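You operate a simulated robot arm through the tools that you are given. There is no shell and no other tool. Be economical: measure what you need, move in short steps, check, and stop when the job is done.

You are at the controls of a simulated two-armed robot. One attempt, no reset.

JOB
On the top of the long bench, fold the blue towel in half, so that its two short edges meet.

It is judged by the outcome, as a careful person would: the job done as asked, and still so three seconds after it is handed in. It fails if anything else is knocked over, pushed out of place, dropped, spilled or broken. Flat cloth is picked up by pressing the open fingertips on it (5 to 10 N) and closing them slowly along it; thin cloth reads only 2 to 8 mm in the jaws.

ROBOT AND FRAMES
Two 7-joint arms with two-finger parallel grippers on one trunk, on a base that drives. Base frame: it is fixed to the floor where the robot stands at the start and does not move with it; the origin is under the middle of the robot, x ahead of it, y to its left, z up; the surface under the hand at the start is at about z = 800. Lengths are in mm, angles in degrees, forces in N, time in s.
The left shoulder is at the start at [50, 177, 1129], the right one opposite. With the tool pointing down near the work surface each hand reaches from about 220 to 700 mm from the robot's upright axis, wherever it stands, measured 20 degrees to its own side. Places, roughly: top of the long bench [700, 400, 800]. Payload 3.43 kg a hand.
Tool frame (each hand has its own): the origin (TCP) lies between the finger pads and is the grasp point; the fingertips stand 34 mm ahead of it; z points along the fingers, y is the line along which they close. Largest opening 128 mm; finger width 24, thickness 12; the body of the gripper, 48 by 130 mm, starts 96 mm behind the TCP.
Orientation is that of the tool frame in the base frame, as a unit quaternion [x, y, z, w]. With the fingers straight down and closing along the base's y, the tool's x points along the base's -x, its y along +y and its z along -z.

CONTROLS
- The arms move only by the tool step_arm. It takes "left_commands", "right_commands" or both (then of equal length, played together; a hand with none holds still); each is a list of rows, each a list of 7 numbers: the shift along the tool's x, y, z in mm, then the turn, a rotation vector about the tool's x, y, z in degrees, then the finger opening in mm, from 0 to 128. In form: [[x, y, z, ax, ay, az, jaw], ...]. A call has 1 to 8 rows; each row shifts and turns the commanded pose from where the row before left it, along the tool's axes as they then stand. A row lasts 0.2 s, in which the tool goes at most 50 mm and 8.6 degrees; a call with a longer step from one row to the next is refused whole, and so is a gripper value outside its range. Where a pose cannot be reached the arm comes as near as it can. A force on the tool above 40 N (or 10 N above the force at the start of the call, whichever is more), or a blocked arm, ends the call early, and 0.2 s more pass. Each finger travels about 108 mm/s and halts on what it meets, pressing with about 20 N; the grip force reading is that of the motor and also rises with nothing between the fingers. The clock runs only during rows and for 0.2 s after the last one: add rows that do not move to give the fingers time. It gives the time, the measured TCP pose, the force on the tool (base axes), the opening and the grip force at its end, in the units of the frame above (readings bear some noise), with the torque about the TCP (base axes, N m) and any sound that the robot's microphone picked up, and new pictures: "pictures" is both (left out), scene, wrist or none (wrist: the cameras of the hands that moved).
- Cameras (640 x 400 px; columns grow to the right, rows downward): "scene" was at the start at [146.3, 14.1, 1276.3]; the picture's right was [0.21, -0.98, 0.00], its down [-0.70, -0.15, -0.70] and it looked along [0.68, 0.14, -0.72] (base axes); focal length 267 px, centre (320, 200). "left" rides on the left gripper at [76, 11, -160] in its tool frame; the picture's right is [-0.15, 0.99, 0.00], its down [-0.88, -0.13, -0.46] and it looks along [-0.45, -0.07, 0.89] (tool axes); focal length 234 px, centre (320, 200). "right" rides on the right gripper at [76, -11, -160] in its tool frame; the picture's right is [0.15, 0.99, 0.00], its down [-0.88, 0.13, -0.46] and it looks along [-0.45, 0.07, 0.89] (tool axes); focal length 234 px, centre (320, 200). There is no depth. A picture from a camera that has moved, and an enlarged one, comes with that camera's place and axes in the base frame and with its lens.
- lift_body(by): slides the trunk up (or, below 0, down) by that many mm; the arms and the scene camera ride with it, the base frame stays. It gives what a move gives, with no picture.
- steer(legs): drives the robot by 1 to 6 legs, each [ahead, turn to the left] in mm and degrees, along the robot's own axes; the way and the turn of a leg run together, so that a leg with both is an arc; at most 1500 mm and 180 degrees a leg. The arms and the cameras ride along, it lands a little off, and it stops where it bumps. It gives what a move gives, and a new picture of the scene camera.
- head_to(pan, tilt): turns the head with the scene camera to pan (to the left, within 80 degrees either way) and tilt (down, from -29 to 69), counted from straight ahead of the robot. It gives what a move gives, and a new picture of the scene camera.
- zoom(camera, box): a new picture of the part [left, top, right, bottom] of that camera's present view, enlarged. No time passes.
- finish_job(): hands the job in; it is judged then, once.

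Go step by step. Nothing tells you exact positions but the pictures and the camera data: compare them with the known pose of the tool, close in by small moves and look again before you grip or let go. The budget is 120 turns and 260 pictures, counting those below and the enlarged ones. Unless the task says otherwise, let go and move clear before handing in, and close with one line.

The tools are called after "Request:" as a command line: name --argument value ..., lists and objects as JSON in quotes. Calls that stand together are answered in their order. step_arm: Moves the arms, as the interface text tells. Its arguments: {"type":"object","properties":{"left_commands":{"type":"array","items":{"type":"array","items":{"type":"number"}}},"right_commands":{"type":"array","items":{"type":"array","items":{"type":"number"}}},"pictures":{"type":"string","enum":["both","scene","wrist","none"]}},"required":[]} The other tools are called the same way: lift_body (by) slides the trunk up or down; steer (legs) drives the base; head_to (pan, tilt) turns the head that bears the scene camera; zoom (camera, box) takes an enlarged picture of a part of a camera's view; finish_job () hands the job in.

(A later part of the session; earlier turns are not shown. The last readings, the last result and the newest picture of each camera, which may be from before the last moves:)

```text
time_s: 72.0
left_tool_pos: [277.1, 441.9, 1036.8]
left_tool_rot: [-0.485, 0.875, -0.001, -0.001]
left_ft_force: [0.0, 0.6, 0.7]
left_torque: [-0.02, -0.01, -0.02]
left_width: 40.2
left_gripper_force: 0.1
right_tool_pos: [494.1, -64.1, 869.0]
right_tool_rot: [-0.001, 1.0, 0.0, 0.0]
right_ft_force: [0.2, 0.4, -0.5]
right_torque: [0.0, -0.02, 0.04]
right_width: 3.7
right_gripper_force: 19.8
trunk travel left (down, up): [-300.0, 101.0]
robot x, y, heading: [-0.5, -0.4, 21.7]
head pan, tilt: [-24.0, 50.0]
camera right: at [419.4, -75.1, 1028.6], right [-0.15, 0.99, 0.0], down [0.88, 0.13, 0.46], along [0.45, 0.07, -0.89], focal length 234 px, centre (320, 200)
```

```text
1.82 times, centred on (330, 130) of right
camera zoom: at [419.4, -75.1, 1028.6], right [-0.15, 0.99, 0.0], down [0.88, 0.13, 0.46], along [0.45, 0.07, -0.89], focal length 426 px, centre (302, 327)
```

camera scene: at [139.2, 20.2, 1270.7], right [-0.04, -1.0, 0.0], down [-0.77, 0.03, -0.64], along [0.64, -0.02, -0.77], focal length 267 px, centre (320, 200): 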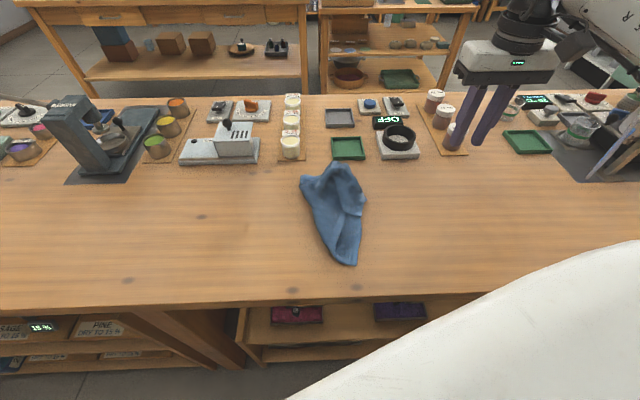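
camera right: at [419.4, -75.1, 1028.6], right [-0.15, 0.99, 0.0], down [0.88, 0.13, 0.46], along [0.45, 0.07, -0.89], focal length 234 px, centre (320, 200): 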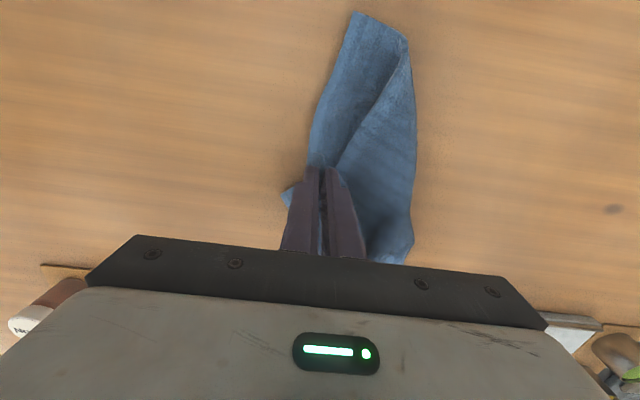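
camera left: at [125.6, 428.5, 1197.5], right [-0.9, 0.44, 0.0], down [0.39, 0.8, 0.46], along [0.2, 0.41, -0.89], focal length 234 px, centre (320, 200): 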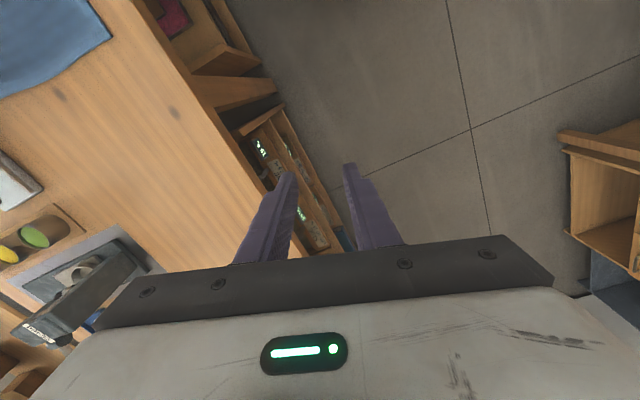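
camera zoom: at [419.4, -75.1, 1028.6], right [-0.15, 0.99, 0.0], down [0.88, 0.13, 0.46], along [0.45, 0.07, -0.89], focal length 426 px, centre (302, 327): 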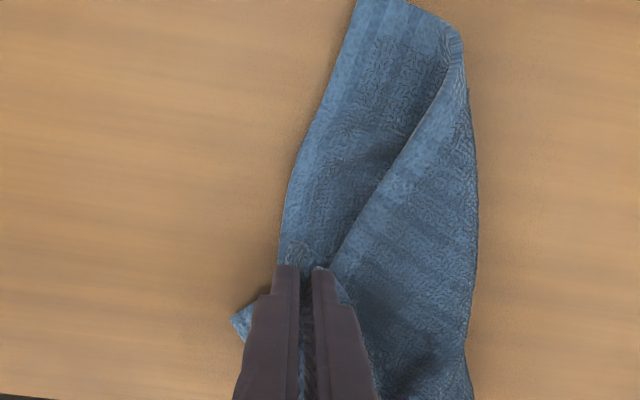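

I have a single layer, 3.7 mm. I'll lift it and turn the base left to carry this corner back to the left and open the towel.

Request:
step_arm --right_commands '[[0, 10, -40, 0, 0, 0, 0], [0, 20, -40, 0, 0, 0, 0], [0, 30, -30, 0, 0, 0, 0], [0, 0, 0, 0, 0, 0, 0]]' --pictures "scene"

Request:
steer --legs '[[0, 20]]'

```text
time_s: 73.0
left_tool_pos: [277.3, 440.2, 1038.1]
left_tool_rot: [-0.485, 0.875, 0.0, 0.0]
left_ft_force: [-0.2, 0.2, 0.5]
left_torque: [0.0, 0.01, 0.0]
left_width: 40.0
left_gripper_force: 0.0
right_tool_pos: [493.4, -4.7, 979.1]
right_tool_rot: [0.001, 1.0, -0.001, 0.0]
right_ft_force: [-0.3, 0.1, 0.2]
right_torque: [-0.02, -0.03, 0.01]
right_width: 4.1
right_gripper_force: 19.6
trunk travel left (down, up): [-300.0, 101.0]
robot x, y, heading: [-0.9, -1.4, 21.9]
head pan, tilt: [-24.0, 50.0]
camera scene: at [139.5, 20.5, 1270.7], right [-0.04, -1.0, 0.0], down [-0.77, 0.03, -0.64], along [0.64, -0.02, -0.77], focal length 267 px, centre (320, 200)
```

scene: 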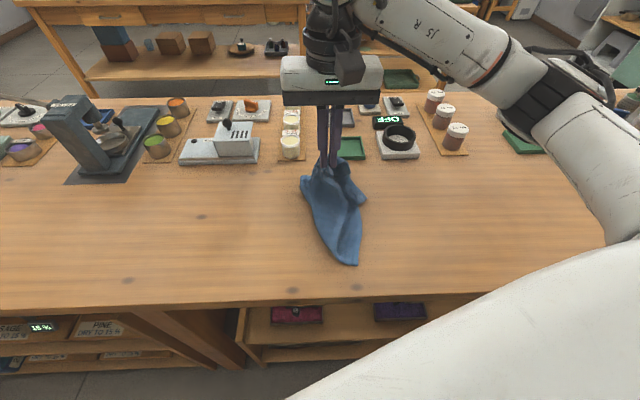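

```text
time_s: 74.5
left_tool_pos: [109.5, 510.6, 1035.7]
left_tool_rot: [-0.63, 0.777, 0.0, 0.001]
left_ft_force: [-0.8, 0.3, -0.2]
left_torque: [0.0, -0.01, 0.0]
left_width: 40.0
left_gripper_force: 0.0
right_tool_pos: [464.7, 164.7, 978.4]
right_tool_rot: [-0.174, 0.985, -0.001, 0.0]
right_ft_force: [0.3, 0.0, 0.0]
right_torque: [-0.05, 0.02, -0.05]
right_width: 3.8
right_gripper_force: 20.2
trunk travel left (down, up): [-300.0, 101.0]
robot x, y, heading: [2.3, 1.3, 41.9]
head pan, tilt: [-24.0, 50.0]
camera scene: at [122.5, 68.1, 1270.7], right [0.31, -0.95, 0.0], down [-0.73, -0.24, -0.64], along [0.61, 0.2, -0.77], focal length 267 px, centre (320, 200)
```

scene: 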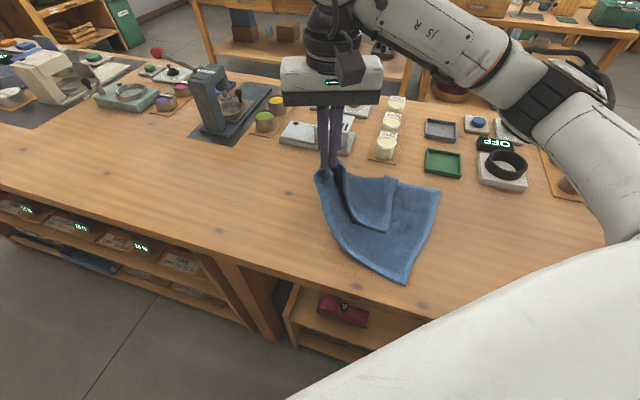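

That worked. The towel is open again and corner A is exposed on top.

Request:
zoom --camera "scene" --box '[290, 140, 470, 290]'

```text
2.67 times, centred on (380, 215) of scene
camera zoom: at [122.5, 68.1, 1270.7], right [0.31, -0.95, 0.0], down [-0.73, -0.24, -0.64], along [0.61, 0.2, -0.77], focal length 712 px, centre (160, 160)
```

zoom: 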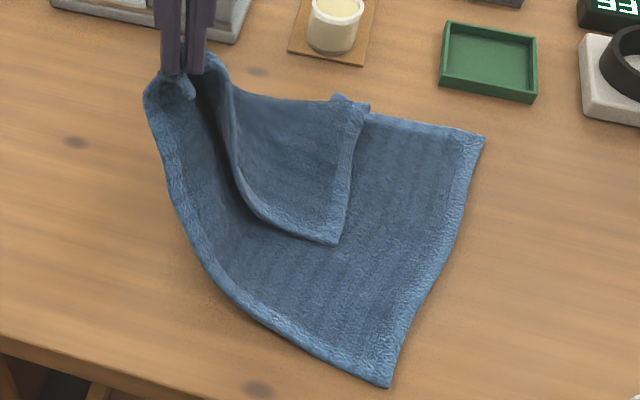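

I'll set D down right here, close enough that A can then go all the way to B, and let go.

Request:
step_arm --right_commands '[[0, 0, 35, 0, 0, 0, 0], [0, 0, 35, 0, 0, 0, 0], [0, 0, 35, 0, 0, 0, 0], [0, 0, 25, 0, 0, 0, 0], [0, 0, 0, 0, 0, 0, 8], [0, 0, 0, 0, 0, 0, 24], [0, 0, -20, 0, 0, 0, 26], [0, 0, -45, 0, 0, 0, 26]]' --pictures "none"

Request:
step_arm --right_commands '[[0, 0, -35, 0, 0, 0, 26], [-25, 35, 0, 0, 0, 0, 26], [-25, 35, 0, 0, 0, 0, 26], [-20, 30, 0, 0, 0, 0, 26]]'

Request:
zoom --camera "scene" --box '[290, 140, 470, 290]'

```text
time_s: 76.3
left_tool_pos: [109.2, 509.0, 1037.9]
left_tool_rot: [-0.63, 0.777, -0.001, 0.0]
left_ft_force: [0.5, -0.4, -0.1]
left_torque: [-0.03, -0.03, 0.0]
left_width: 39.9
left_gripper_force: 0.0
right_tool_pos: [465.4, 163.9, 914.0]
right_tool_rot: [-0.174, 0.985, 0.0, -0.002]
right_ft_force: [0.8, -0.2, 0.2]
right_torque: [0.0, 0.01, 0.04]
right_width: 25.8
right_gripper_force: 0.1
trunk travel left (down, up): [-300.0, 101.0]
robot x, y, heading: [1.1, -1.1, 42.1]
head pan, tilt: [-24.0, 50.0]
```

```text
time_s: 77.3
left_tool_pos: [108.1, 510.1, 1038.2]
left_tool_rot: [-0.631, 0.776, -0.001, 0.0]
left_ft_force: [0.1, 0.1, -0.4]
left_torque: [-0.02, -0.01, 0.01]
left_width: 39.9
left_gripper_force: 0.0
right_tool_pos: [498.5, 283.7, 948.8]
right_tool_rot: [-0.174, 0.985, -0.001, 0.001]
right_ft_force: [0.1, 0.4, 0.3]
right_torque: [-0.04, -0.02, -0.01]
right_width: 26.0
right_gripper_force: 0.1
trunk travel left (down, up): [-300.0, 101.0]
robot x, y, heading: [-1.8, -0.1, 42.1]
head pan, tilt: [-24.0, 50.0]
camera scene: at [122.6, 68.3, 1270.6], right [0.31, -0.95, 0.0], down [-0.73, -0.24, -0.64], along [0.61, 0.2, -0.77], focal length 267 px, centre (320, 200)
camera right: at [431.7, 247.6, 1107.8], right [-0.48, 0.88, 0.0], down [0.78, 0.43, 0.46], along [0.4, 0.22, -0.89], focal length 234 px, centre (320, 200)
```

scene: 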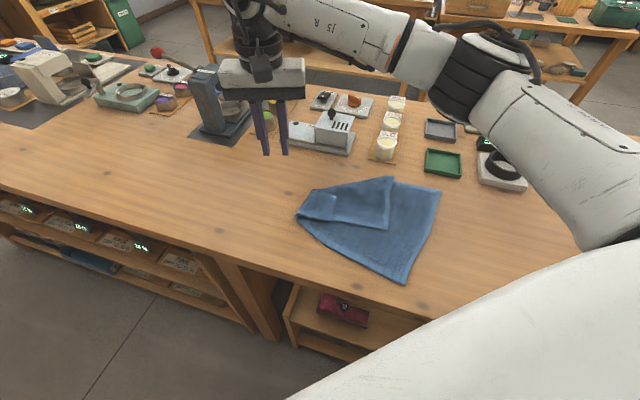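
right: 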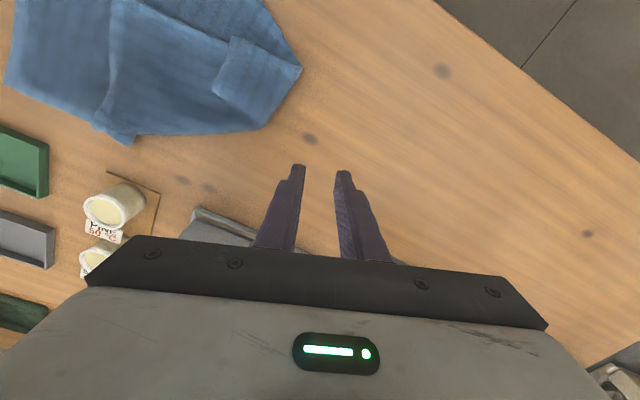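

```text
2.67 times, centred on (380, 215) of scene
camera zoom: at [122.6, 68.3, 1270.6], right [0.31, -0.95, 0.0], down [-0.73, -0.24, -0.64], along [0.61, 0.2, -0.77], focal length 712 px, centre (160, 160)
```

zoom: 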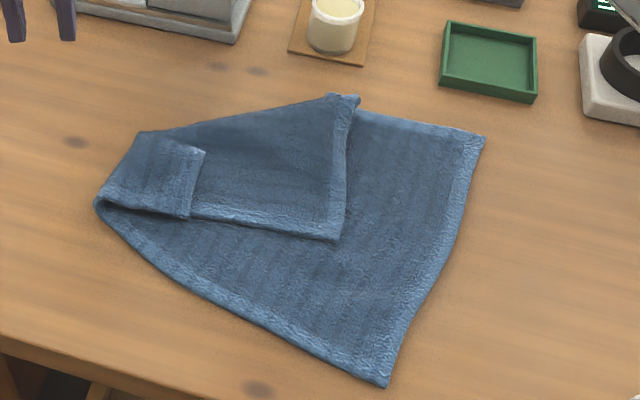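

A lies at about (457,33) on top of the bottom layer. I'll grip just inside it, near (480,52), and take it low to B at (609,-73).

Request:
step_arm --right_commands '[[16.3, -35.2, 5, 0, 0, 0, 28], [16.3, -35.2, 5, 0, 0, 0, 28], [16.3, -35.2, 15, 0, 0, 0, 28], [16.3, -35.2, 15, 0, 0, 0, 28], [16.3, -35.2, 20, 0, 0, 0, 28], [16.3, -35.2, 20, 0, 0, 0, 28], [0, 0, 0, 0, 0, 0, 28]]' --pictures "wrist"

```text
time_s: 78.9
left_tool_pos: [110.3, 508.0, 1037.5]
left_tool_rot: [-0.63, 0.776, -0.001, 0.0]
left_ft_force: [-1.4, -0.7, -0.6]
left_torque: [0.05, 0.0, 0.0]
left_width: 40.2
left_gripper_force: 0.0
right_tool_pos: [477.7, 52.0, 868.5]
right_tool_rot: [-0.175, 0.985, -0.001, -0.001]
right_ft_force: [0.0, -0.1, -0.4]
right_torque: [0.03, 0.0, 0.01]
right_width: 27.6
right_gripper_force: 0.1
trunk travel left (down, up): [-300.0, 101.0]
robot x, y, heading: [0.4, 0.7, 42.1]
head pan, tilt: [-24.0, 50.0]
camera right: at [411.3, 14.4, 1029.0], right [-0.48, 0.88, 0.0], down [0.78, 0.42, 0.46], along [0.4, 0.22, -0.89], focal length 234 px, centre (320, 200)
```

right: 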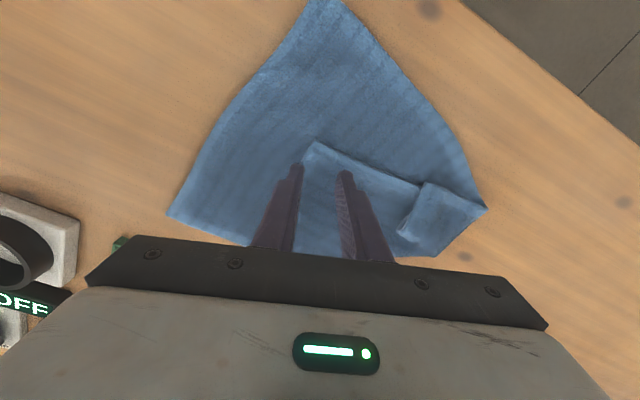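

Request:
step_arm --right_commands '[[0, 6, 15, 0, 0, 0, 28], [0, 0, 9, 0, 0, 0, 28], [0, 0, 3, 0, 0, 0, 28], [0, 0, 0, 0, 0, 0, 28]]' --pictures "none"

```text
time_s: 79.9
left_tool_pos: [109.1, 509.9, 1038.1]
left_tool_rot: [-0.629, 0.777, -0.001, 0.001]
left_ft_force: [-0.2, 0.2, 0.0]
left_torque: [0.0, -0.03, -0.01]
left_width: 39.8
left_gripper_force: 0.0
right_tool_pos: [475.3, 58.9, 841.8]
right_tool_rot: [-0.174, 0.985, 0.001, 0.0]
right_ft_force: [0.0, 0.2, 1.5]
right_torque: [-0.04, 0.04, 0.03]
right_width: 28.0
right_gripper_force: 0.0
trunk travel left (down, up): [-300.0, 101.0]
robot x, y, heading: [-1.2, -4.0, 42.0]
head pan, tilt: [-24.0, 50.0]
```

Request:
step_arm --right_commands '[[0, 0, 1, 0, 0, 0, 26], [0, 0, 0, 0, 0, 0, 22], [0, 0, 0, 0, 0, 0, 18], [0, 0, 0, 0, 0, 0, 14], [0, 0, 0, 0, 0, 0, 10], [0, 0, 0, 0, 0, 0, 6], [0, 0, 0, 0, 0, 0, 2], [0, 0, 0, 0, 0, 0, 0]]' --pictures "wrist"

```text
time_s: 81.7
left_tool_pos: [108.2, 509.7, 1036.7]
left_tool_rot: [-0.63, 0.776, 0.0, 0.0]
left_ft_force: [-0.4, -0.4, -0.4]
left_torque: [0.02, -0.02, -0.02]
left_width: 39.9
left_gripper_force: 0.1
right_tool_pos: [475.3, 58.1, 841.7]
right_tool_rot: [-0.175, 0.985, 0.001, 0.001]
right_ft_force: [-0.1, 1.2, 7.8]
right_torque: [0.06, 0.02, -0.02]
right_width: 5.0
right_gripper_force: 20.2
trunk travel left (down, up): [-300.0, 101.0]
robot x, y, heading: [-2.7, -1.1, 41.6]
head pan, tilt: [-24.0, 50.0]
camera right: at [408.4, 20.8, 1001.2], right [-0.48, 0.88, 0.0], down [0.78, 0.42, 0.46], along [0.4, 0.22, -0.89], focal length 234 px, centre (320, 200)
```

right: 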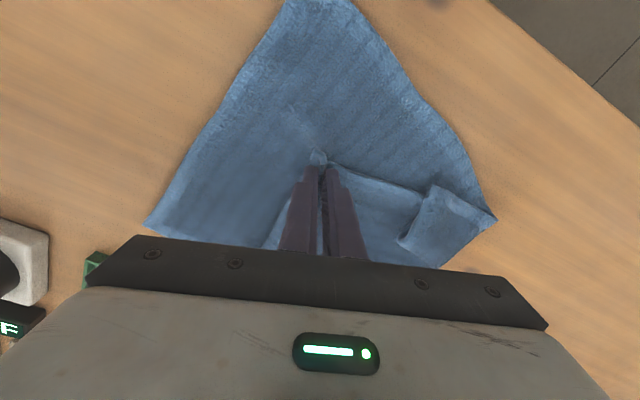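

Request:
step_arm --right_commands '[[0, 0, -30, 0, 0, 0, 0], [-6, -12, -30, 0, 0, 0, 0], [-13, -27, 0, 0, 0, 0, 0], [-13, -27, 0, 0, 0, 0, 0], [0, 0, 0, 0, 0, 0, 0]]'

Request:
zoom --camera "scene" --box '[290, 140, 470, 290]'

```text
time_s: 82.9
left_tool_pos: [109.5, 509.2, 1037.1]
left_tool_rot: [-0.63, 0.777, -0.001, 0.001]
left_ft_force: [0.0, -0.5, 0.3]
left_torque: [0.03, -0.01, 0.03]
left_width: 39.9
left_gripper_force: 0.1
right_tool_pos: [528.4, 7.5, 899.9]
right_tool_rot: [-0.174, 0.985, 0.0, 0.0]
right_ft_force: [-0.2, 0.0, 0.2]
right_torque: [-0.04, -0.04, 0.03]
right_width: 4.5
right_gripper_force: 20.1
trunk travel left (down, up): [-300.0, 101.0]
robot x, y, heading: [-2.5, 0.9, 41.6]
head pan, tilt: [-24.0, 50.0]
camera scene: at [122.8, 68.0, 1270.7], right [0.31, -0.95, 0.0], down [-0.73, -0.24, -0.64], along [0.61, 0.2, -0.77], focal length 267 px, centre (320, 200)
camera right: at [461.8, -31.3, 1059.6], right [-0.48, 0.88, 0.0], down [0.78, 0.42, 0.46], along [0.4, 0.22, -0.89], focal length 234 px, centre (320, 200)
```

scene: 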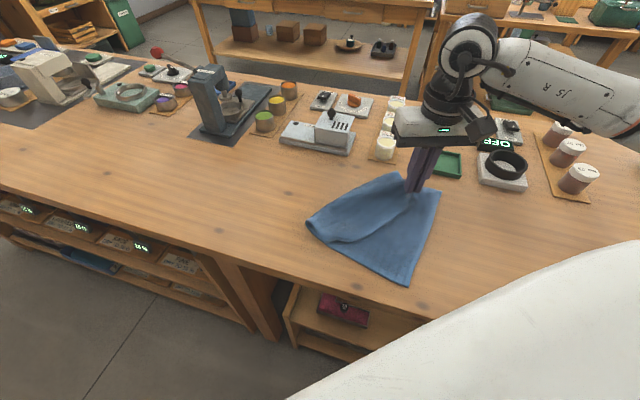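
right: 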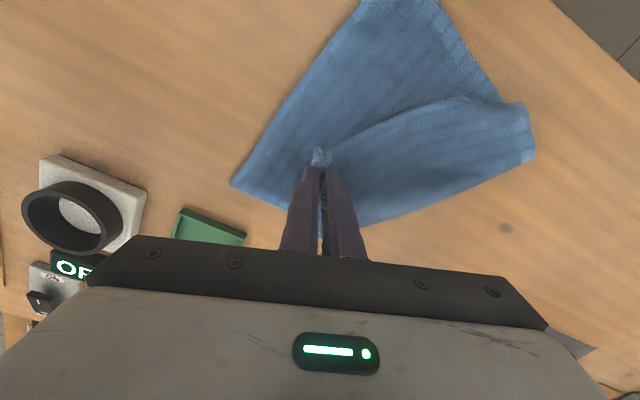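

```text
2.67 times, centred on (380, 215) of scene
camera zoom: at [122.8, 68.0, 1270.7], right [0.31, -0.95, 0.0], down [-0.73, -0.24, -0.64], along [0.61, 0.2, -0.77], focal length 712 px, centre (160, 160)
```

zoom: 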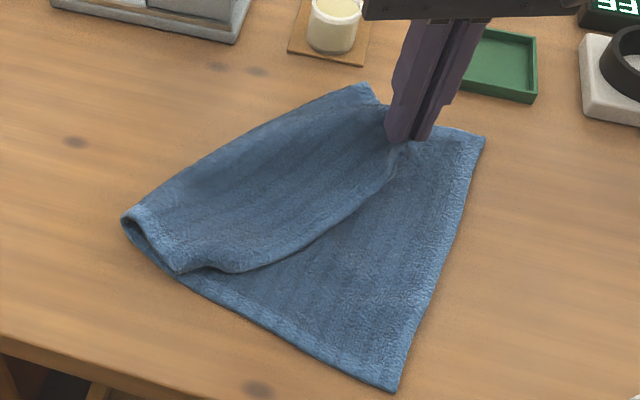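

The flap is opening out cleanly and D has come out too. I'll continue to B.

Request:
step_arm --right_commands '[[-11, -23, 0, 0, 0, 0, 0], [-11, -22, 5, 0, 0, 0, 0], [-11, -22, 20, 0, 0, 0, 0], [0, 0, 25, 0, 0, 0, 0], [0, 0, 0, 0, 0, 0, 0]]'

Request:
zoom --camera "scene" --box '[290, 140, 470, 290]'

```text
time_s: 84.1
left_tool_pos: [109.4, 509.9, 1036.3]
left_tool_rot: [-0.629, 0.777, -0.001, 0.001]
left_ft_force: [0.4, 0.3, 0.2]
left_torque: [0.0, 0.02, -0.02]
left_width: 39.9
left_gripper_force: 0.1
right_tool_pos: [582.4, -47.0, 850.7]
right_tool_rot: [-0.174, 0.985, -0.001, 0.0]
right_ft_force: [0.8, 1.1, 0.8]
right_torque: [-0.02, -0.02, 0.04]
right_width: 4.5
right_gripper_force: 20.0
trunk travel left (down, up): [-300.0, 101.0]
robot x, y, heading: [-0.5, -1.6, 42.1]
head pan, tilt: [-24.0, 50.0]
camera scene: at [122.8, 67.8, 1270.7], right [0.31, -0.95, 0.0], down [-0.73, -0.24, -0.64], along [0.61, 0.2, -0.77], focal length 267 px, centre (320, 200)
camera right: at [515.5, -83.0, 1010.8], right [-0.48, 0.88, 0.0], down [0.78, 0.42, 0.46], along [0.4, 0.22, -0.89], focal length 234 px, centre (320, 200)
```

scene: 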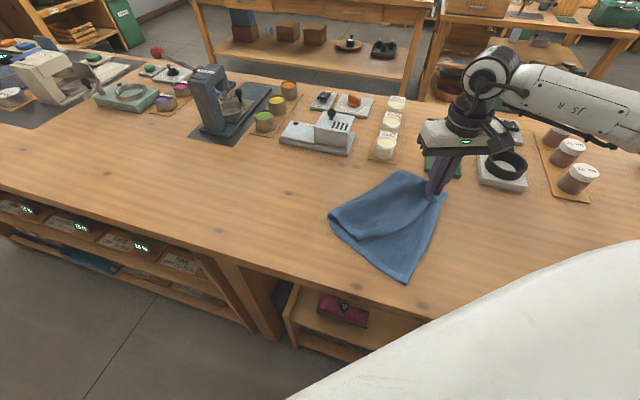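
right: 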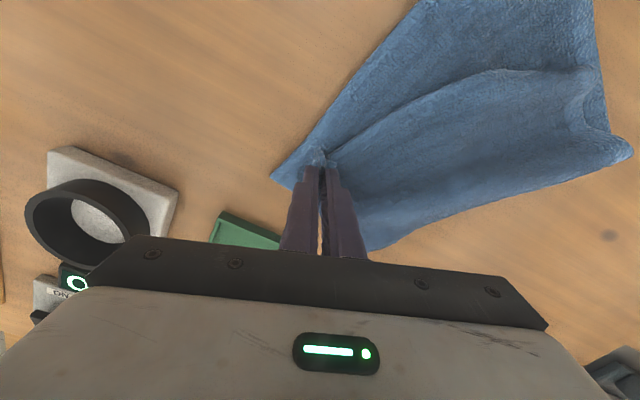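

```text
2.67 times, centred on (380, 215) of scene
camera zoom: at [122.8, 67.8, 1270.7], right [0.31, -0.95, 0.0], down [-0.73, -0.24, -0.64], along [0.61, 0.2, -0.77], focal length 712 px, centre (160, 160)
```

zoom: 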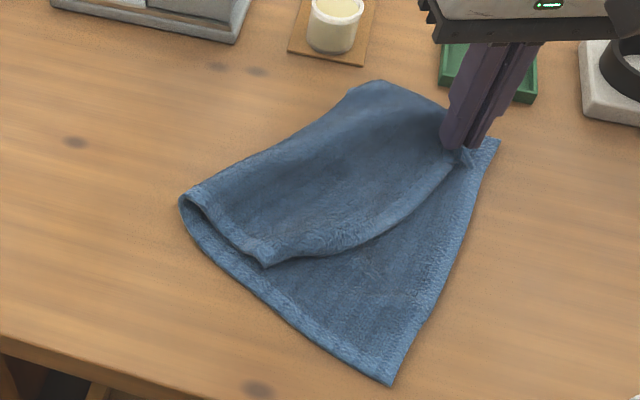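

Request:
step_arm --right_commands '[[-8, -12, -20, 0, 0, 0, 0], [-8, -13, 0, 0, 0, 0, 0], [0, 0, 0, 0, 0, -8, 0], [0, 0, 0, 0, 0, -8, 0], [0, 0, 0, 0, 0, -8, 0], [0, 0, 0, 0, 0, -8, 0], [0, 0, 15, 0, 0, -8, 0], [0, 0, 12, 0, 0, 0, 0]]'

Request:
zoom --camera "scene" --box '[290, 140, 470, 290]'

```text
time_s: 85.9
left_tool_pos: [110.1, 509.4, 1038.1]
left_tool_rot: [-0.63, 0.777, 0.0, 0.0]
left_ft_force: [0.4, -0.1, -0.2]
left_torque: [-0.01, 0.0, 0.0]
left_width: 39.7
left_gripper_force: 0.1
right_tool_pos: [600.3, -53.1, 854.4]
right_tool_rot: [-0.475, 0.88, -0.004, 0.003]
right_ft_force: [-0.2, -0.2, 0.8]
right_torque: [0.01, -0.03, -0.06]
right_width: 4.1
right_gripper_force: 20.1
right hand out of reach, approached as far as the arm can: row 7
trunk travel left (down, up): [-300.0, 101.0]
robot x, y, heading: [-0.7, 0.1, 41.9]
head pan, tilt: [-24.0, 50.0]
camera scene: at [123.1, 67.7, 1270.7], right [0.31, -0.95, 0.0], down [-0.73, -0.24, -0.64], along [0.61, 0.2, -0.77], focal length 267 px, centre (320, 200)
camera right: at [568.8, -123.2, 1014.0], right [-0.91, 0.42, -0.01], down [0.37, 0.81, 0.46], along [0.2, 0.41, -0.89], focal length 234 px, centre (320, 200)
```

scene: 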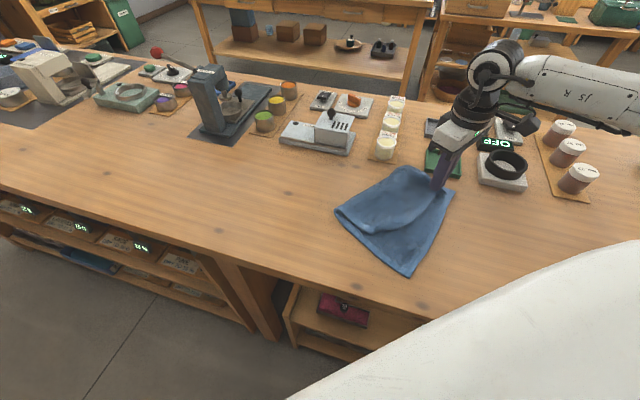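
right: 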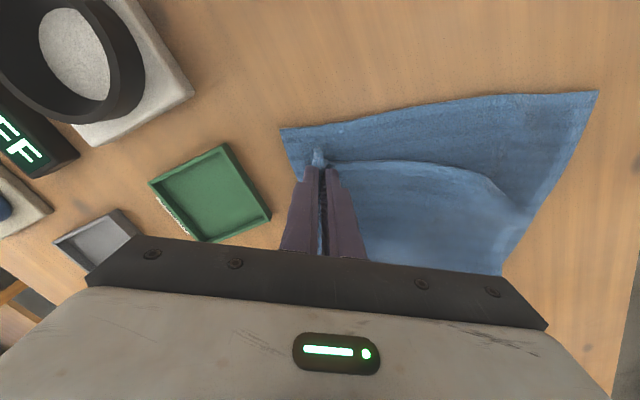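

```text
2.67 times, centred on (380, 215) of scene
camera zoom: at [123.1, 67.7, 1270.7], right [0.31, -0.95, 0.0], down [-0.73, -0.24, -0.64], along [0.61, 0.2, -0.77], focal length 712 px, centre (160, 160)
```

zoom: 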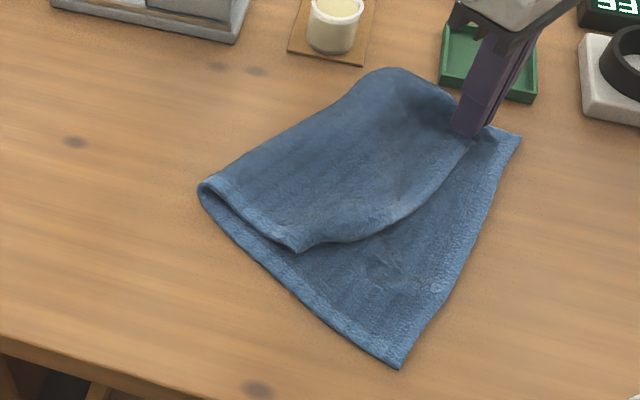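

Request:
step_arm --right_commands '[[0, 0, -20, 0, 0, 0, 0], [6, -16, -5, 0, 0, 0, 0], [6, -16, 0, 0, 0, 0, 0], [0, 0, 18, 0, 0, 0, 0], [0, 0, 15, 0, 0, 0, 0], [0, 0, 0, 0, 0, 0, 0]]'

Request:
zoom --camera "scene" --box '[290, 140, 470, 290]'

```text
time_s: 87.3
left_tool_pos: [108.5, 508.6, 1037.5]
left_tool_rot: [-0.629, 0.778, 0.0, 0.001]
left_ft_force: [-0.5, 0.4, -0.4]
left_torque: [0.0, -0.02, 0.01]
left_width: 40.1
left_gripper_force: 0.0
right_tool_pos: [605.7, -61.7, 843.7]
right_tool_rot: [-0.474, 0.881, -0.005, 0.004]
right_ft_force: [-0.9, -0.1, 4.3]
right_torque: [-0.05, 0.02, -0.02]
right_width: 4.3
right_gripper_force: 20.0
right hand out of reach, approached as far as the arm can: row 2, 3
trunk travel left (down, up): [-300.0, 101.0]
robot x, y, heading: [-0.2, 0.8, 41.5]
head pan, tilt: [-24.0, 50.0]
camera scene: at [122.4, 67.8, 1270.8], right [0.31, -0.95, 0.0], down [-0.73, -0.24, -0.64], along [0.61, 0.2, -0.77], focal length 267 px, centre (320, 200)
camera right: at [572.3, -130.9, 1003.5], right [-0.91, 0.42, -0.01], down [0.37, 0.81, 0.46], along [0.2, 0.41, -0.89], focal length 234 px, centre (320, 200)
```

scene: 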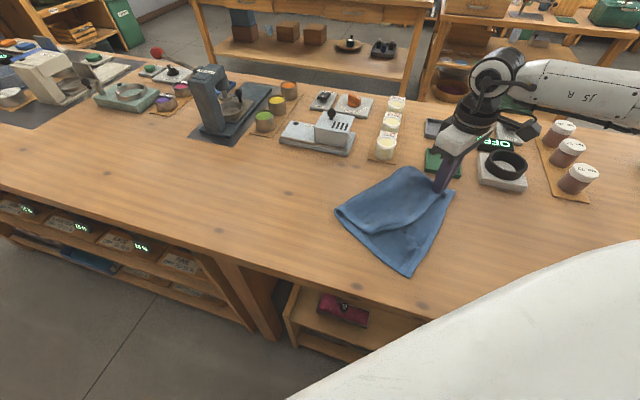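
right: 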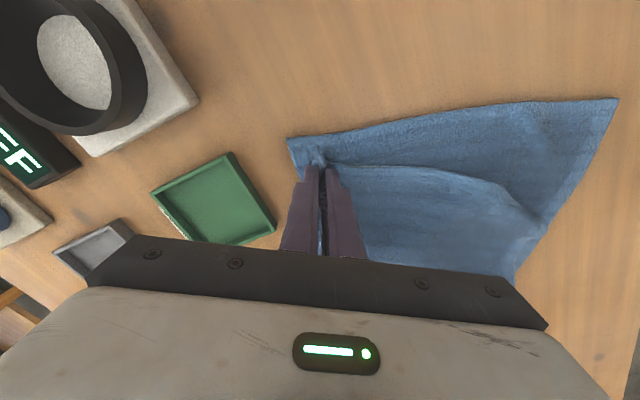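

```text
2.67 times, centred on (380, 215) of scene
camera zoom: at [122.4, 67.8, 1270.8], right [0.31, -0.95, 0.0], down [-0.73, -0.24, -0.64], along [0.61, 0.2, -0.77], focal length 712 px, centre (160, 160)
```

zoom: 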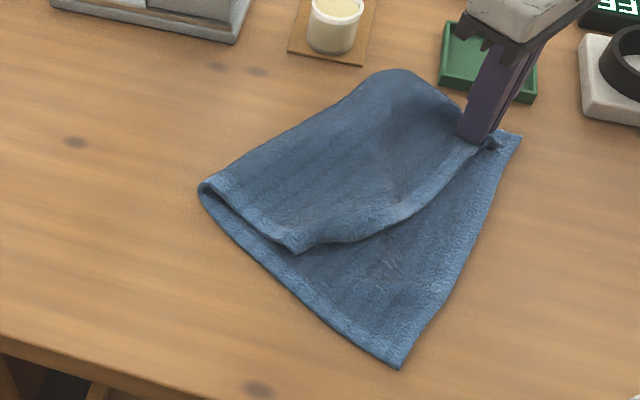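

A is within about 15 mm of B, so I'll release it, back off and go for D at about (442,61).

Request:
step_arm --right_commands '[[0, 0, 0, 0, 0, 0, 8], [0, 0, 0, 0, 0, 0, 20], [0, 0, 0, 0, 0, 0, 26], [0, 0, -20, 0, 0, 0, 28], [0, 0, -40, 0, 0, 8, 28], [0, 0, 0, 0, 0, 8, 28], [0, 0, 0, 0, 0, 8, 28], [0, 0, 0, 0, 0, 8, 28]]' --pictures "wrist"

Request:
zoom --camera "scene" --box '[290, 140, 470, 290]'

```text
time_s: 89.1
left_tool_pos: [110.0, 508.2, 1036.8]
left_tool_rot: [-0.63, 0.777, 0.0, 0.0]
left_ft_force: [0.1, 0.2, 0.0]
left_torque: [0.01, -0.01, -0.02]
left_width: 40.1
left_gripper_force: 0.0
right_tool_pos: [605.1, -62.2, 903.2]
right_tool_rot: [-0.213, 0.977, -0.003, 0.004]
right_ft_force: [-0.5, 0.5, 0.4]
right_torque: [0.0, 0.0, 0.01]
right_width: 27.6
right_gripper_force: 0.0
trunk travel left (down, up): [-300.0, 101.0]
robot x, y, heading: [-1.2, 0.6, 41.9]
head pan, tilt: [-24.0, 50.0]
camera right: at [539.9, -103.1, 1063.6], right [-0.54, 0.84, -0.01], down [0.74, 0.49, 0.46], along [0.39, 0.24, -0.89], focal length 234 px, centre (320, 200)
```

right: 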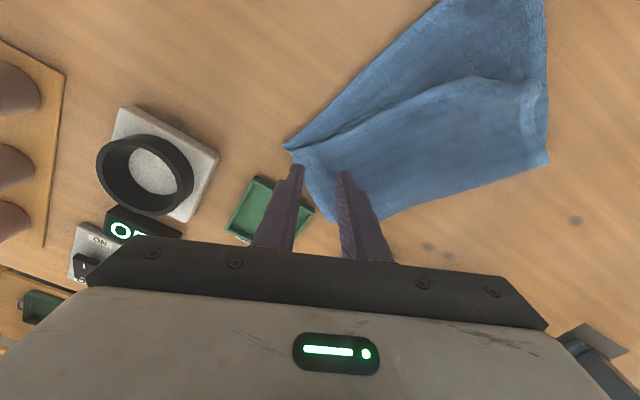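

```text
2.67 times, centred on (380, 215) of scene
camera zoom: at [122.9, 67.8, 1270.7], right [0.31, -0.95, 0.0], down [-0.73, -0.24, -0.64], along [0.61, 0.2, -0.77], focal length 712 px, centre (160, 160)
```

zoom: 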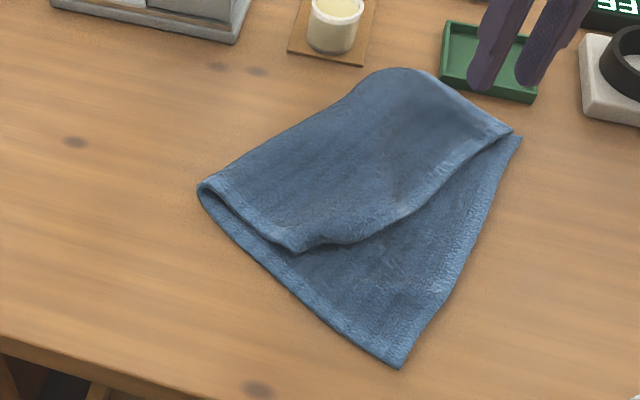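

A now lies on B. The right hand goes to D.

Request:
step_arm --right_commands '[[14.8, 34.9, -10, 0, 0, 0, 26], [14.8, 34.9, 0, 0, 0, 0, 26], [14.8, 34.9, 0, 0, 0, 0, 26], [14.8, 34.9, 0, 0, 0, 0, 26], [14.8, 34.9, 10, 0, 0, 0, 26], [0, 0, 30, 0, 0, 0, 26], [0, 0, 0, 0, 0, 0, 26]]' --pictures "wrist"

```text
time_s: 90.7
left_tool_pos: [109.6, 509.4, 1037.1]
left_tool_rot: [-0.63, 0.777, 0.0, 0.001]
left_ft_force: [-0.1, 0.9, -0.3]
left_torque: [-0.01, 0.01, -0.01]
left_width: 39.9
left_gripper_force: 0.2
right_tool_pos: [464.1, 67.2, 873.1]
right_tool_rot: [-0.214, 0.977, -0.004, 0.004]
right_ft_force: [-0.3, -0.3, -0.2]
right_torque: [0.01, -0.01, -0.02]
right_width: 26.1
right_gripper_force: 0.0
trunk travel left (down, up): [-300.0, 101.0]
robot x, y, heading: [3.1, -2.3, 41.9]
head pan, tilt: [-24.0, 50.0]
camera right: at [399.5, 24.7, 1033.2], right [-0.55, 0.84, -0.01], down [0.74, 0.49, 0.46], along [0.39, 0.25, -0.89], focal length 234 px, centre (320, 200)
```

right: 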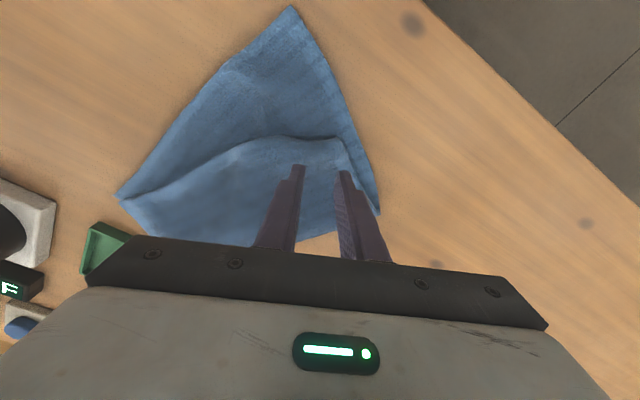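

Request:
step_arm --right_commands '[[6, 9, 15, 0, 0, 0, 26], [0, 0, 10, 0, 0, 0, 26], [0, 0, 4, 0, 0, 0, 26], [0, 0, 0, 0, 0, 0, 26]]' --pictures "none"

```text
time_s: 91.7
left_tool_pos: [109.8, 510.3, 1036.2]
left_tool_rot: [-0.629, 0.777, -0.001, 0.001]
left_ft_force: [-0.1, 0.0, -0.1]
left_torque: [0.01, 0.01, 0.0]
left_width: 39.7
left_gripper_force: 0.0
right_tool_pos: [456.2, 70.2, 844.4]
right_tool_rot: [-0.214, 0.977, -0.002, 0.003]
right_ft_force: [0.1, 0.3, 1.9]
right_torque: [-0.05, 0.03, 0.05]
right_width: 25.8
right_gripper_force: 0.1
trunk travel left (down, up): [-300.0, 101.0]
robot x, y, heading: [3.2, 6.2, 41.9]
head pan, tilt: [-24.0, 50.0]
```

Request:
step_arm --right_commands '[[0, 0, 2, 0, 0, 0, 24], [0, 0, 0, 0, 0, 0, 20], [0, 0, 0, 0, 0, 0, 16], [0, 0, 0, 0, 0, 0, 12], [0, 0, 0, 0, 0, 0, 8], [0, 0, 0, 0, 0, 0, 4], [0, 0, 0, 0, 0, 0, 0], [0, 0, -30, 0, 0, 0, 0]]'

Request:
zoom --camera "scene" --box '[290, 140, 470, 290]'

```text
time_s: 93.5
left_tool_pos: [109.9, 508.9, 1038.1]
left_tool_rot: [-0.63, 0.777, 0.0, 0.001]
left_ft_force: [0.0, -0.9, 0.2]
left_torque: [0.02, 0.02, -0.03]
left_width: 39.8
left_gripper_force: 0.2
right_tool_pos: [453.5, 71.8, 869.3]
right_tool_rot: [-0.214, 0.977, -0.003, 0.003]
right_ft_force: [-0.7, 0.7, -0.1]
right_torque: [0.05, 0.02, -0.02]
right_width: 6.0
right_gripper_force: 19.8
trunk travel left (down, up): [-300.0, 101.0]
robot x, y, heading: [0.3, -1.4, 42.1]
head pan, tilt: [-24.0, 50.0]
camera scene: at [122.6, 67.9, 1270.6], right [0.31, -0.95, 0.0], down [-0.73, -0.24, -0.64], along [0.61, 0.2, -0.77], focal length 267 px, centre (320, 200)
camera right: at [390.4, 30.5, 1030.4], right [-0.55, 0.84, -0.01], down [0.74, 0.49, 0.46], along [0.39, 0.24, -0.89], focal length 234 px, centre (320, 200)
```

scene: 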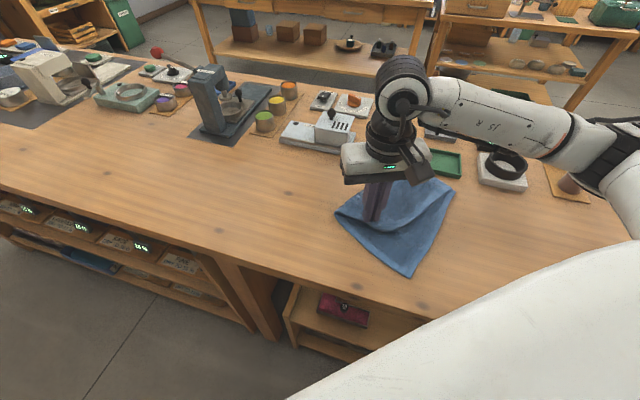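
right: 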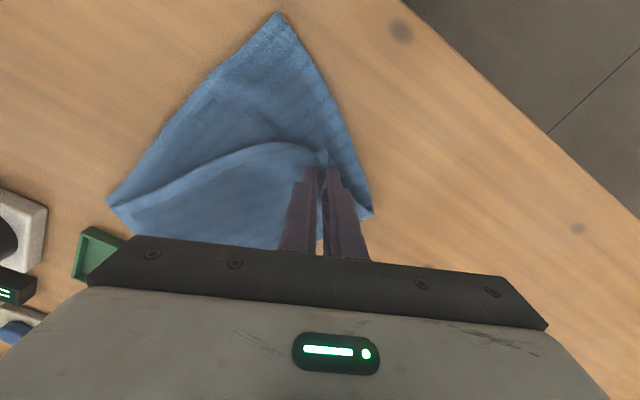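

```text
2.67 times, centred on (380, 215) of scene
camera zoom: at [122.6, 67.9, 1270.6], right [0.31, -0.95, 0.0], down [-0.73, -0.24, -0.64], along [0.61, 0.2, -0.77], focal length 712 px, centre (160, 160)
```

zoom: 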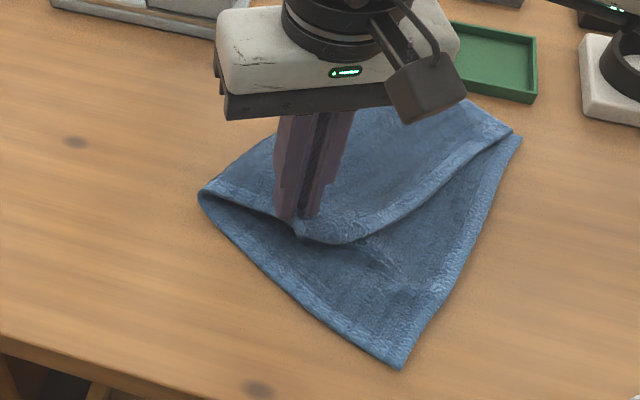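

D's top layer is held. The base turn will carry most of the way and the arm will finish.

Request:
step_arm --right_commands '[[15, 0, -25, 0, 0, 0, 0], [20, 0, 0, 0, 0, 0, 0], [0, 0, 0, 0, 0, 0, 0]]' --pictures "none"

Request:
steer --legs '[[0, -13]]'

Request:
zoom --camera "scene" --box '[250, 140, 430, 290]'

```text
time_s: 94.3
left_tool_pos: [108.6, 510.4, 1038.2]
left_tool_rot: [-0.63, 0.777, -0.001, 0.001]
left_ft_force: [0.2, 0.3, 0.5]
left_torque: [0.0, 0.03, 0.04]
left_width: 40.0
left_gripper_force: 0.0
right_tool_pos: [424.6, 59.1, 897.9]
right_tool_rot: [-0.214, 0.977, -0.003, 0.004]
right_ft_force: [-0.7, 0.5, 0.8]
right_torque: [0.0, -0.02, -0.01]
right_width: 5.8
right_gripper_force: 19.7
trunk travel left (down, up): [-300.0, 101.0]
robot x, y, heading: [2.4, 1.9, 41.7]
head pan, tilt: [-24.0, 50.0]
```

```text
time_s: 95.5
left_tool_pos: [220.4, 471.7, 1038.6]
left_tool_rot: [-0.538, 0.843, 0.0, 0.001]
left_ft_force: [-0.3, -0.5, -0.1]
left_torque: [0.0, 0.0, 0.02]
left_width: 39.9
left_gripper_force: 0.0
right_tool_pos: [428.2, -39.9, 897.1]
right_tool_rot: [-0.102, 0.995, -0.003, 0.004]
right_ft_force: [0.0, -0.5, 0.1]
right_torque: [-0.02, -0.01, 0.11]
right_width: 5.9
right_gripper_force: 20.0
trunk travel left (down, up): [-300.0, 101.0]
robot x, y, heading: [0.5, 2.6, 29.0]
head pan, tilt: [-24.0, 50.0]
camera scene: at [135.7, 37.5, 1270.7], right [0.09, -1.0, 0.0], down [-0.76, -0.07, -0.64], along [0.64, 0.06, -0.77], focal length 267 px, centre (320, 200)
```

scene: 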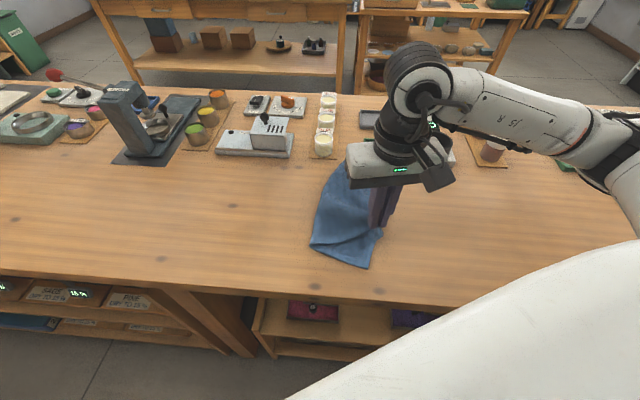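

```text
2.67 times, centred on (340, 215) of scene
camera zoom: at [135.7, 37.5, 1270.7], right [0.09, -1.0, 0.0], down [-0.76, -0.07, -0.64], along [0.64, 0.06, -0.77], focal length 712 px, centre (267, 160)
```

zoom: 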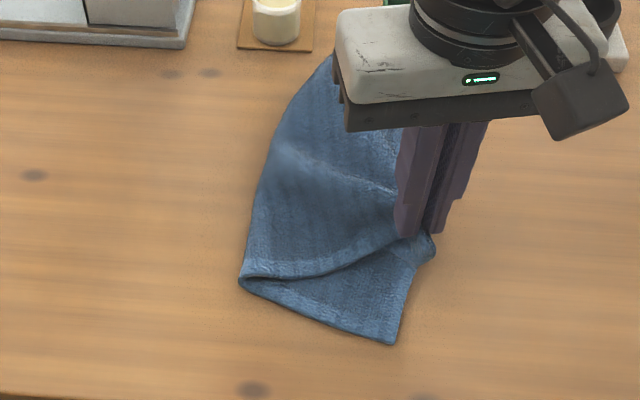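

Request:
step_arm --right_commands '[[18, 15, 10, 0, 0, 0, 0], [18, 10, 10, 0, 0, 0, 0], [12, 6, 15, 0, 0, 0, 0], [0, 0, 10, 0, 0, 0, 0], [0, 0, 0, 0, 0, 0, 0]]'

Request:
zoom --camera "scene" --box '[250, 140, 430, 290]'

```text
time_s: 96.7
left_tool_pos: [221.7, 471.3, 1037.4]
left_tool_rot: [-0.538, 0.843, 0.0, 0.001]
left_ft_force: [-1.3, 0.3, 0.4]
left_torque: [0.03, 0.06, 0.02]
left_width: 39.8
left_gripper_force: 0.0
right_tool_pos: [374.0, -18.5, 851.1]
right_tool_rot: [-0.102, 0.995, -0.003, 0.004]
right_ft_force: [0.6, 0.0, 1.0]
right_torque: [0.04, -0.01, 0.04]
right_width: 6.0
right_gripper_force: 19.9
trunk travel left (down, up): [-300.0, 101.0]
robot x, y, heading: [-1.4, 0.2, 28.9]
head pan, tilt: [-24.0, 50.0]
camera scene: at [135.4, 37.9, 1270.7], right [0.09, -1.0, 0.0], down [-0.76, -0.07, -0.64], along [0.64, 0.06, -0.77], focal length 267 px, centre (320, 200)
camera right: at [301.5, -44.2, 1009.9], right [-0.34, 0.94, -0.01], down [0.83, 0.31, 0.46], along [0.44, 0.15, -0.89], focal length 234 px, centre (320, 200)
```

scene: 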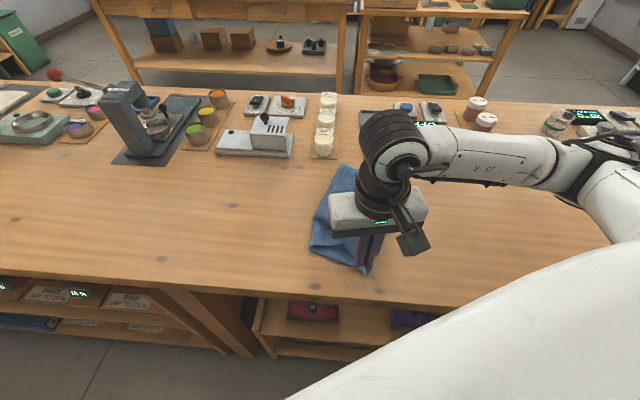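
right: 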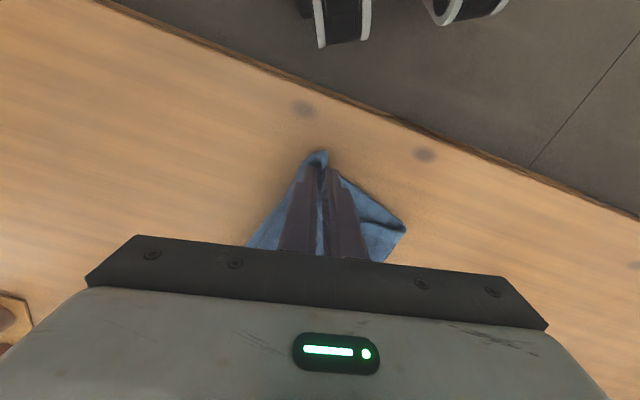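

```text
2.67 times, centred on (340, 215) of scene
camera zoom: at [135.4, 37.9, 1270.7], right [0.09, -1.0, 0.0], down [-0.76, -0.07, -0.64], along [0.64, 0.06, -0.77], focal length 712 px, centre (267, 160)
```

zoom: 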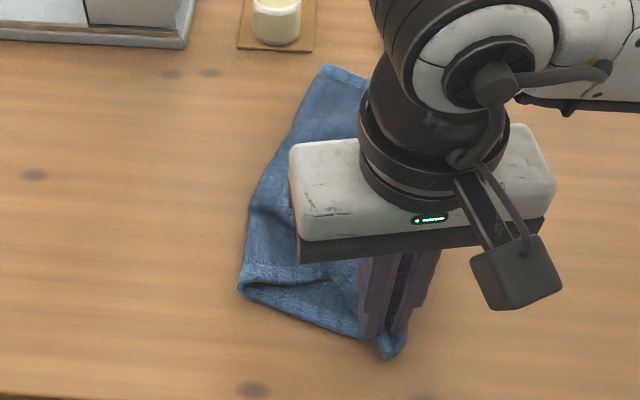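

Request:
step_arm --right_commands '[[-2, 0, 7, 0, 0, 0, 0], [0, 0, 0, 0, 0, 0, 8], [0, 0, 0, 0, 0, 0, 20], [0, 0, 0, 0, 0, 0, 26], [0, 0, -25, 0, 0, 0, 26], [0, 0, -45, 0, 0, 0, 26], [0, 0, -40, 0, 0, 0, 26]]' --pictures "none"

Request:
step_arm --right_commands '[[-20, -40, 0, 0, 0, 0, 26], [-20, -40, 0, 0, 0, 0, 26], [-20, -40, 0, 0, 0, 0, 26], [-10, -40, 0, 0, 0, 0, 26]]'

Request:
zoom --camera "scene" --box '[250, 140, 430, 290]'

```text
time_s: 98.3
left_tool_pos: [222.0, 472.2, 1036.2]
left_tool_rot: [-0.537, 0.843, 0.0, 0.0]
left_ft_force: [-0.2, 0.2, 0.1]
left_torque: [-0.01, 0.02, -0.02]
left_width: 40.0
left_gripper_force: 0.0
right_tool_pos: [375.9, -17.6, 954.4]
right_tool_rot: [-0.102, 0.995, -0.003, 0.003]
right_ft_force: [-0.2, 0.3, 0.1]
right_torque: [0.05, -0.01, 0.0]
right_width: 25.9
right_gripper_force: 0.0
trunk travel left (down, up): [-300.0, 101.0]
robot x, y, heading: [4.3, -0.3, 28.8]
head pan, tilt: [-24.0, 50.0]
```

```text
time_s: 99.3
left_tool_pos: [220.8, 471.7, 1037.6]
left_tool_rot: [-0.537, 0.843, 0.0, 0.001]
left_ft_force: [0.2, 0.4, 0.3]
left_torque: [0.0, -0.03, -0.02]
left_width: 40.0
left_gripper_force: 0.0
right_tool_pos: [474.8, -158.9, 955.5]
right_tool_rot: [-0.103, 0.995, -0.001, 0.004]
right_ft_force: [-0.1, 0.0, 0.0]
right_torque: [0.01, -0.01, 0.0]
right_width: 25.7
right_gripper_force: 0.1
trunk travel left (down, up): [-300.0, 101.0]
robot x, y, heading: [-1.1, 0.1, 28.8]
head pan, tilt: [-24.0, 50.0]
camera scene: at [135.3, 37.4, 1270.7], right [0.09, -1.0, 0.0], down [-0.76, -0.07, -0.64], along [0.64, 0.06, -0.77], focal length 267 px, centre (320, 200)
camera right: at [403.0, -185.8, 1115.7], right [-0.35, 0.94, -0.01], down [0.83, 0.31, 0.46], along [0.44, 0.15, -0.89], focal length 234 px, centre (320, 200)
```

scene: 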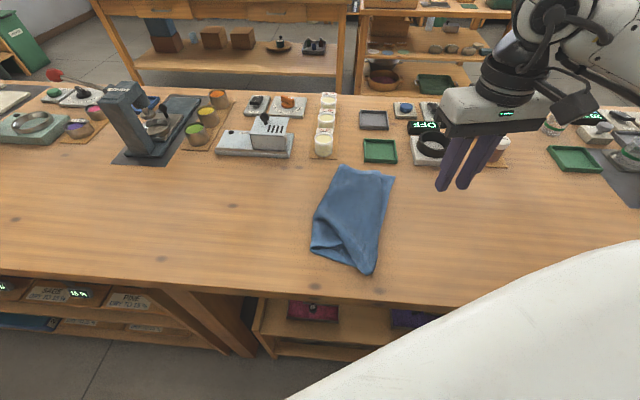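
right: 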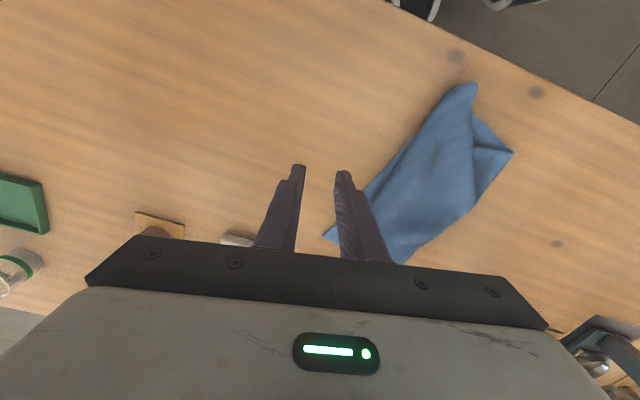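

```text
2.67 times, centred on (340, 215) of scene
camera zoom: at [135.3, 37.4, 1270.7], right [0.09, -1.0, 0.0], down [-0.76, -0.07, -0.64], along [0.64, 0.06, -0.77], focal length 712 px, centre (267, 160)
```

zoom: 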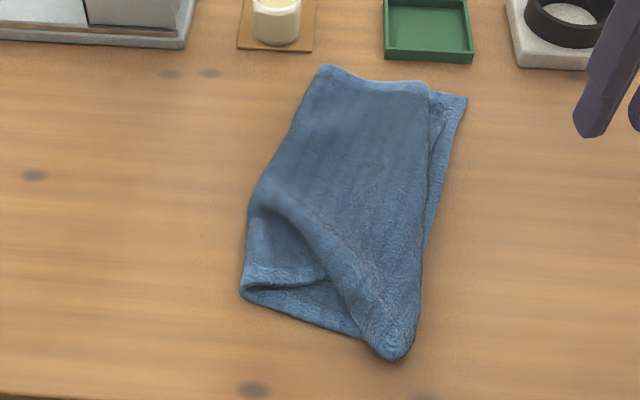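

This is nearly right: the short edges are close. Slack remains at the near fold, because the midpoint of the near edge lies about 47 mm inside the crease. I'll pinch the top layer near (415,37) and draw it left to where the crease should be.

Request:
step_arm --right_commands '[[3, 34, 5, 0, 0, 0, 26], [3, 34, 10, 0, 0, 0, 26], [3, 34, 15, 0, 0, 0, 26], [3, 34, 15, 0, 0, 0, 26], [3, 34, 20, 0, 0, 0, 26], [3, 34, 20, 0, 0, 0, 26], [0, 0, 0, 0, 0, 0, 26]]' --pictures "wrist"

```text
time_s: 100.9
left_tool_pos: [222.2, 471.9, 1037.5]
left_tool_rot: [-0.537, 0.844, -0.001, 0.0]
left_ft_force: [0.0, 0.1, 0.0]
left_torque: [0.01, -0.02, 0.01]
left_width: 40.0
left_gripper_force: 0.1
right_tool_pos: [415.8, 35.0, 868.6]
right_tool_rot: [-0.102, 0.995, -0.003, 0.004]
right_ft_force: [0.1, -0.1, 0.0]
right_torque: [-0.05, 0.01, 0.02]
right_width: 25.9
right_gripper_force: 0.0
trunk travel left (down, up): [-300.0, 101.0]
robot x, y, heading: [-0.2, -2.1, 28.8]
head pan, tilt: [-24.0, 50.0]
camera right: at [344.1, 9.7, 1027.2], right [-0.34, 0.94, -0.01], down [0.83, 0.31, 0.46], along [0.44, 0.15, -0.89], focal length 234 px, centre (320, 200)
```

right: 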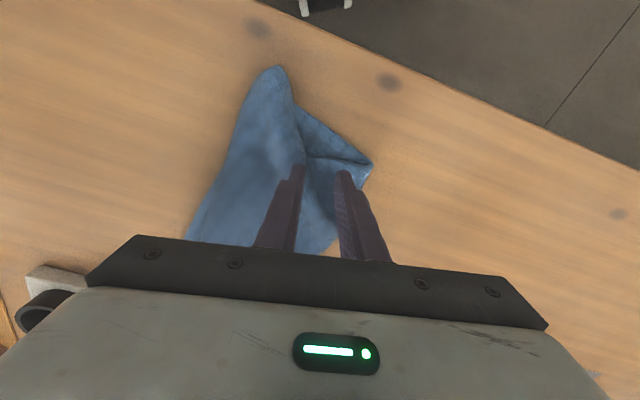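

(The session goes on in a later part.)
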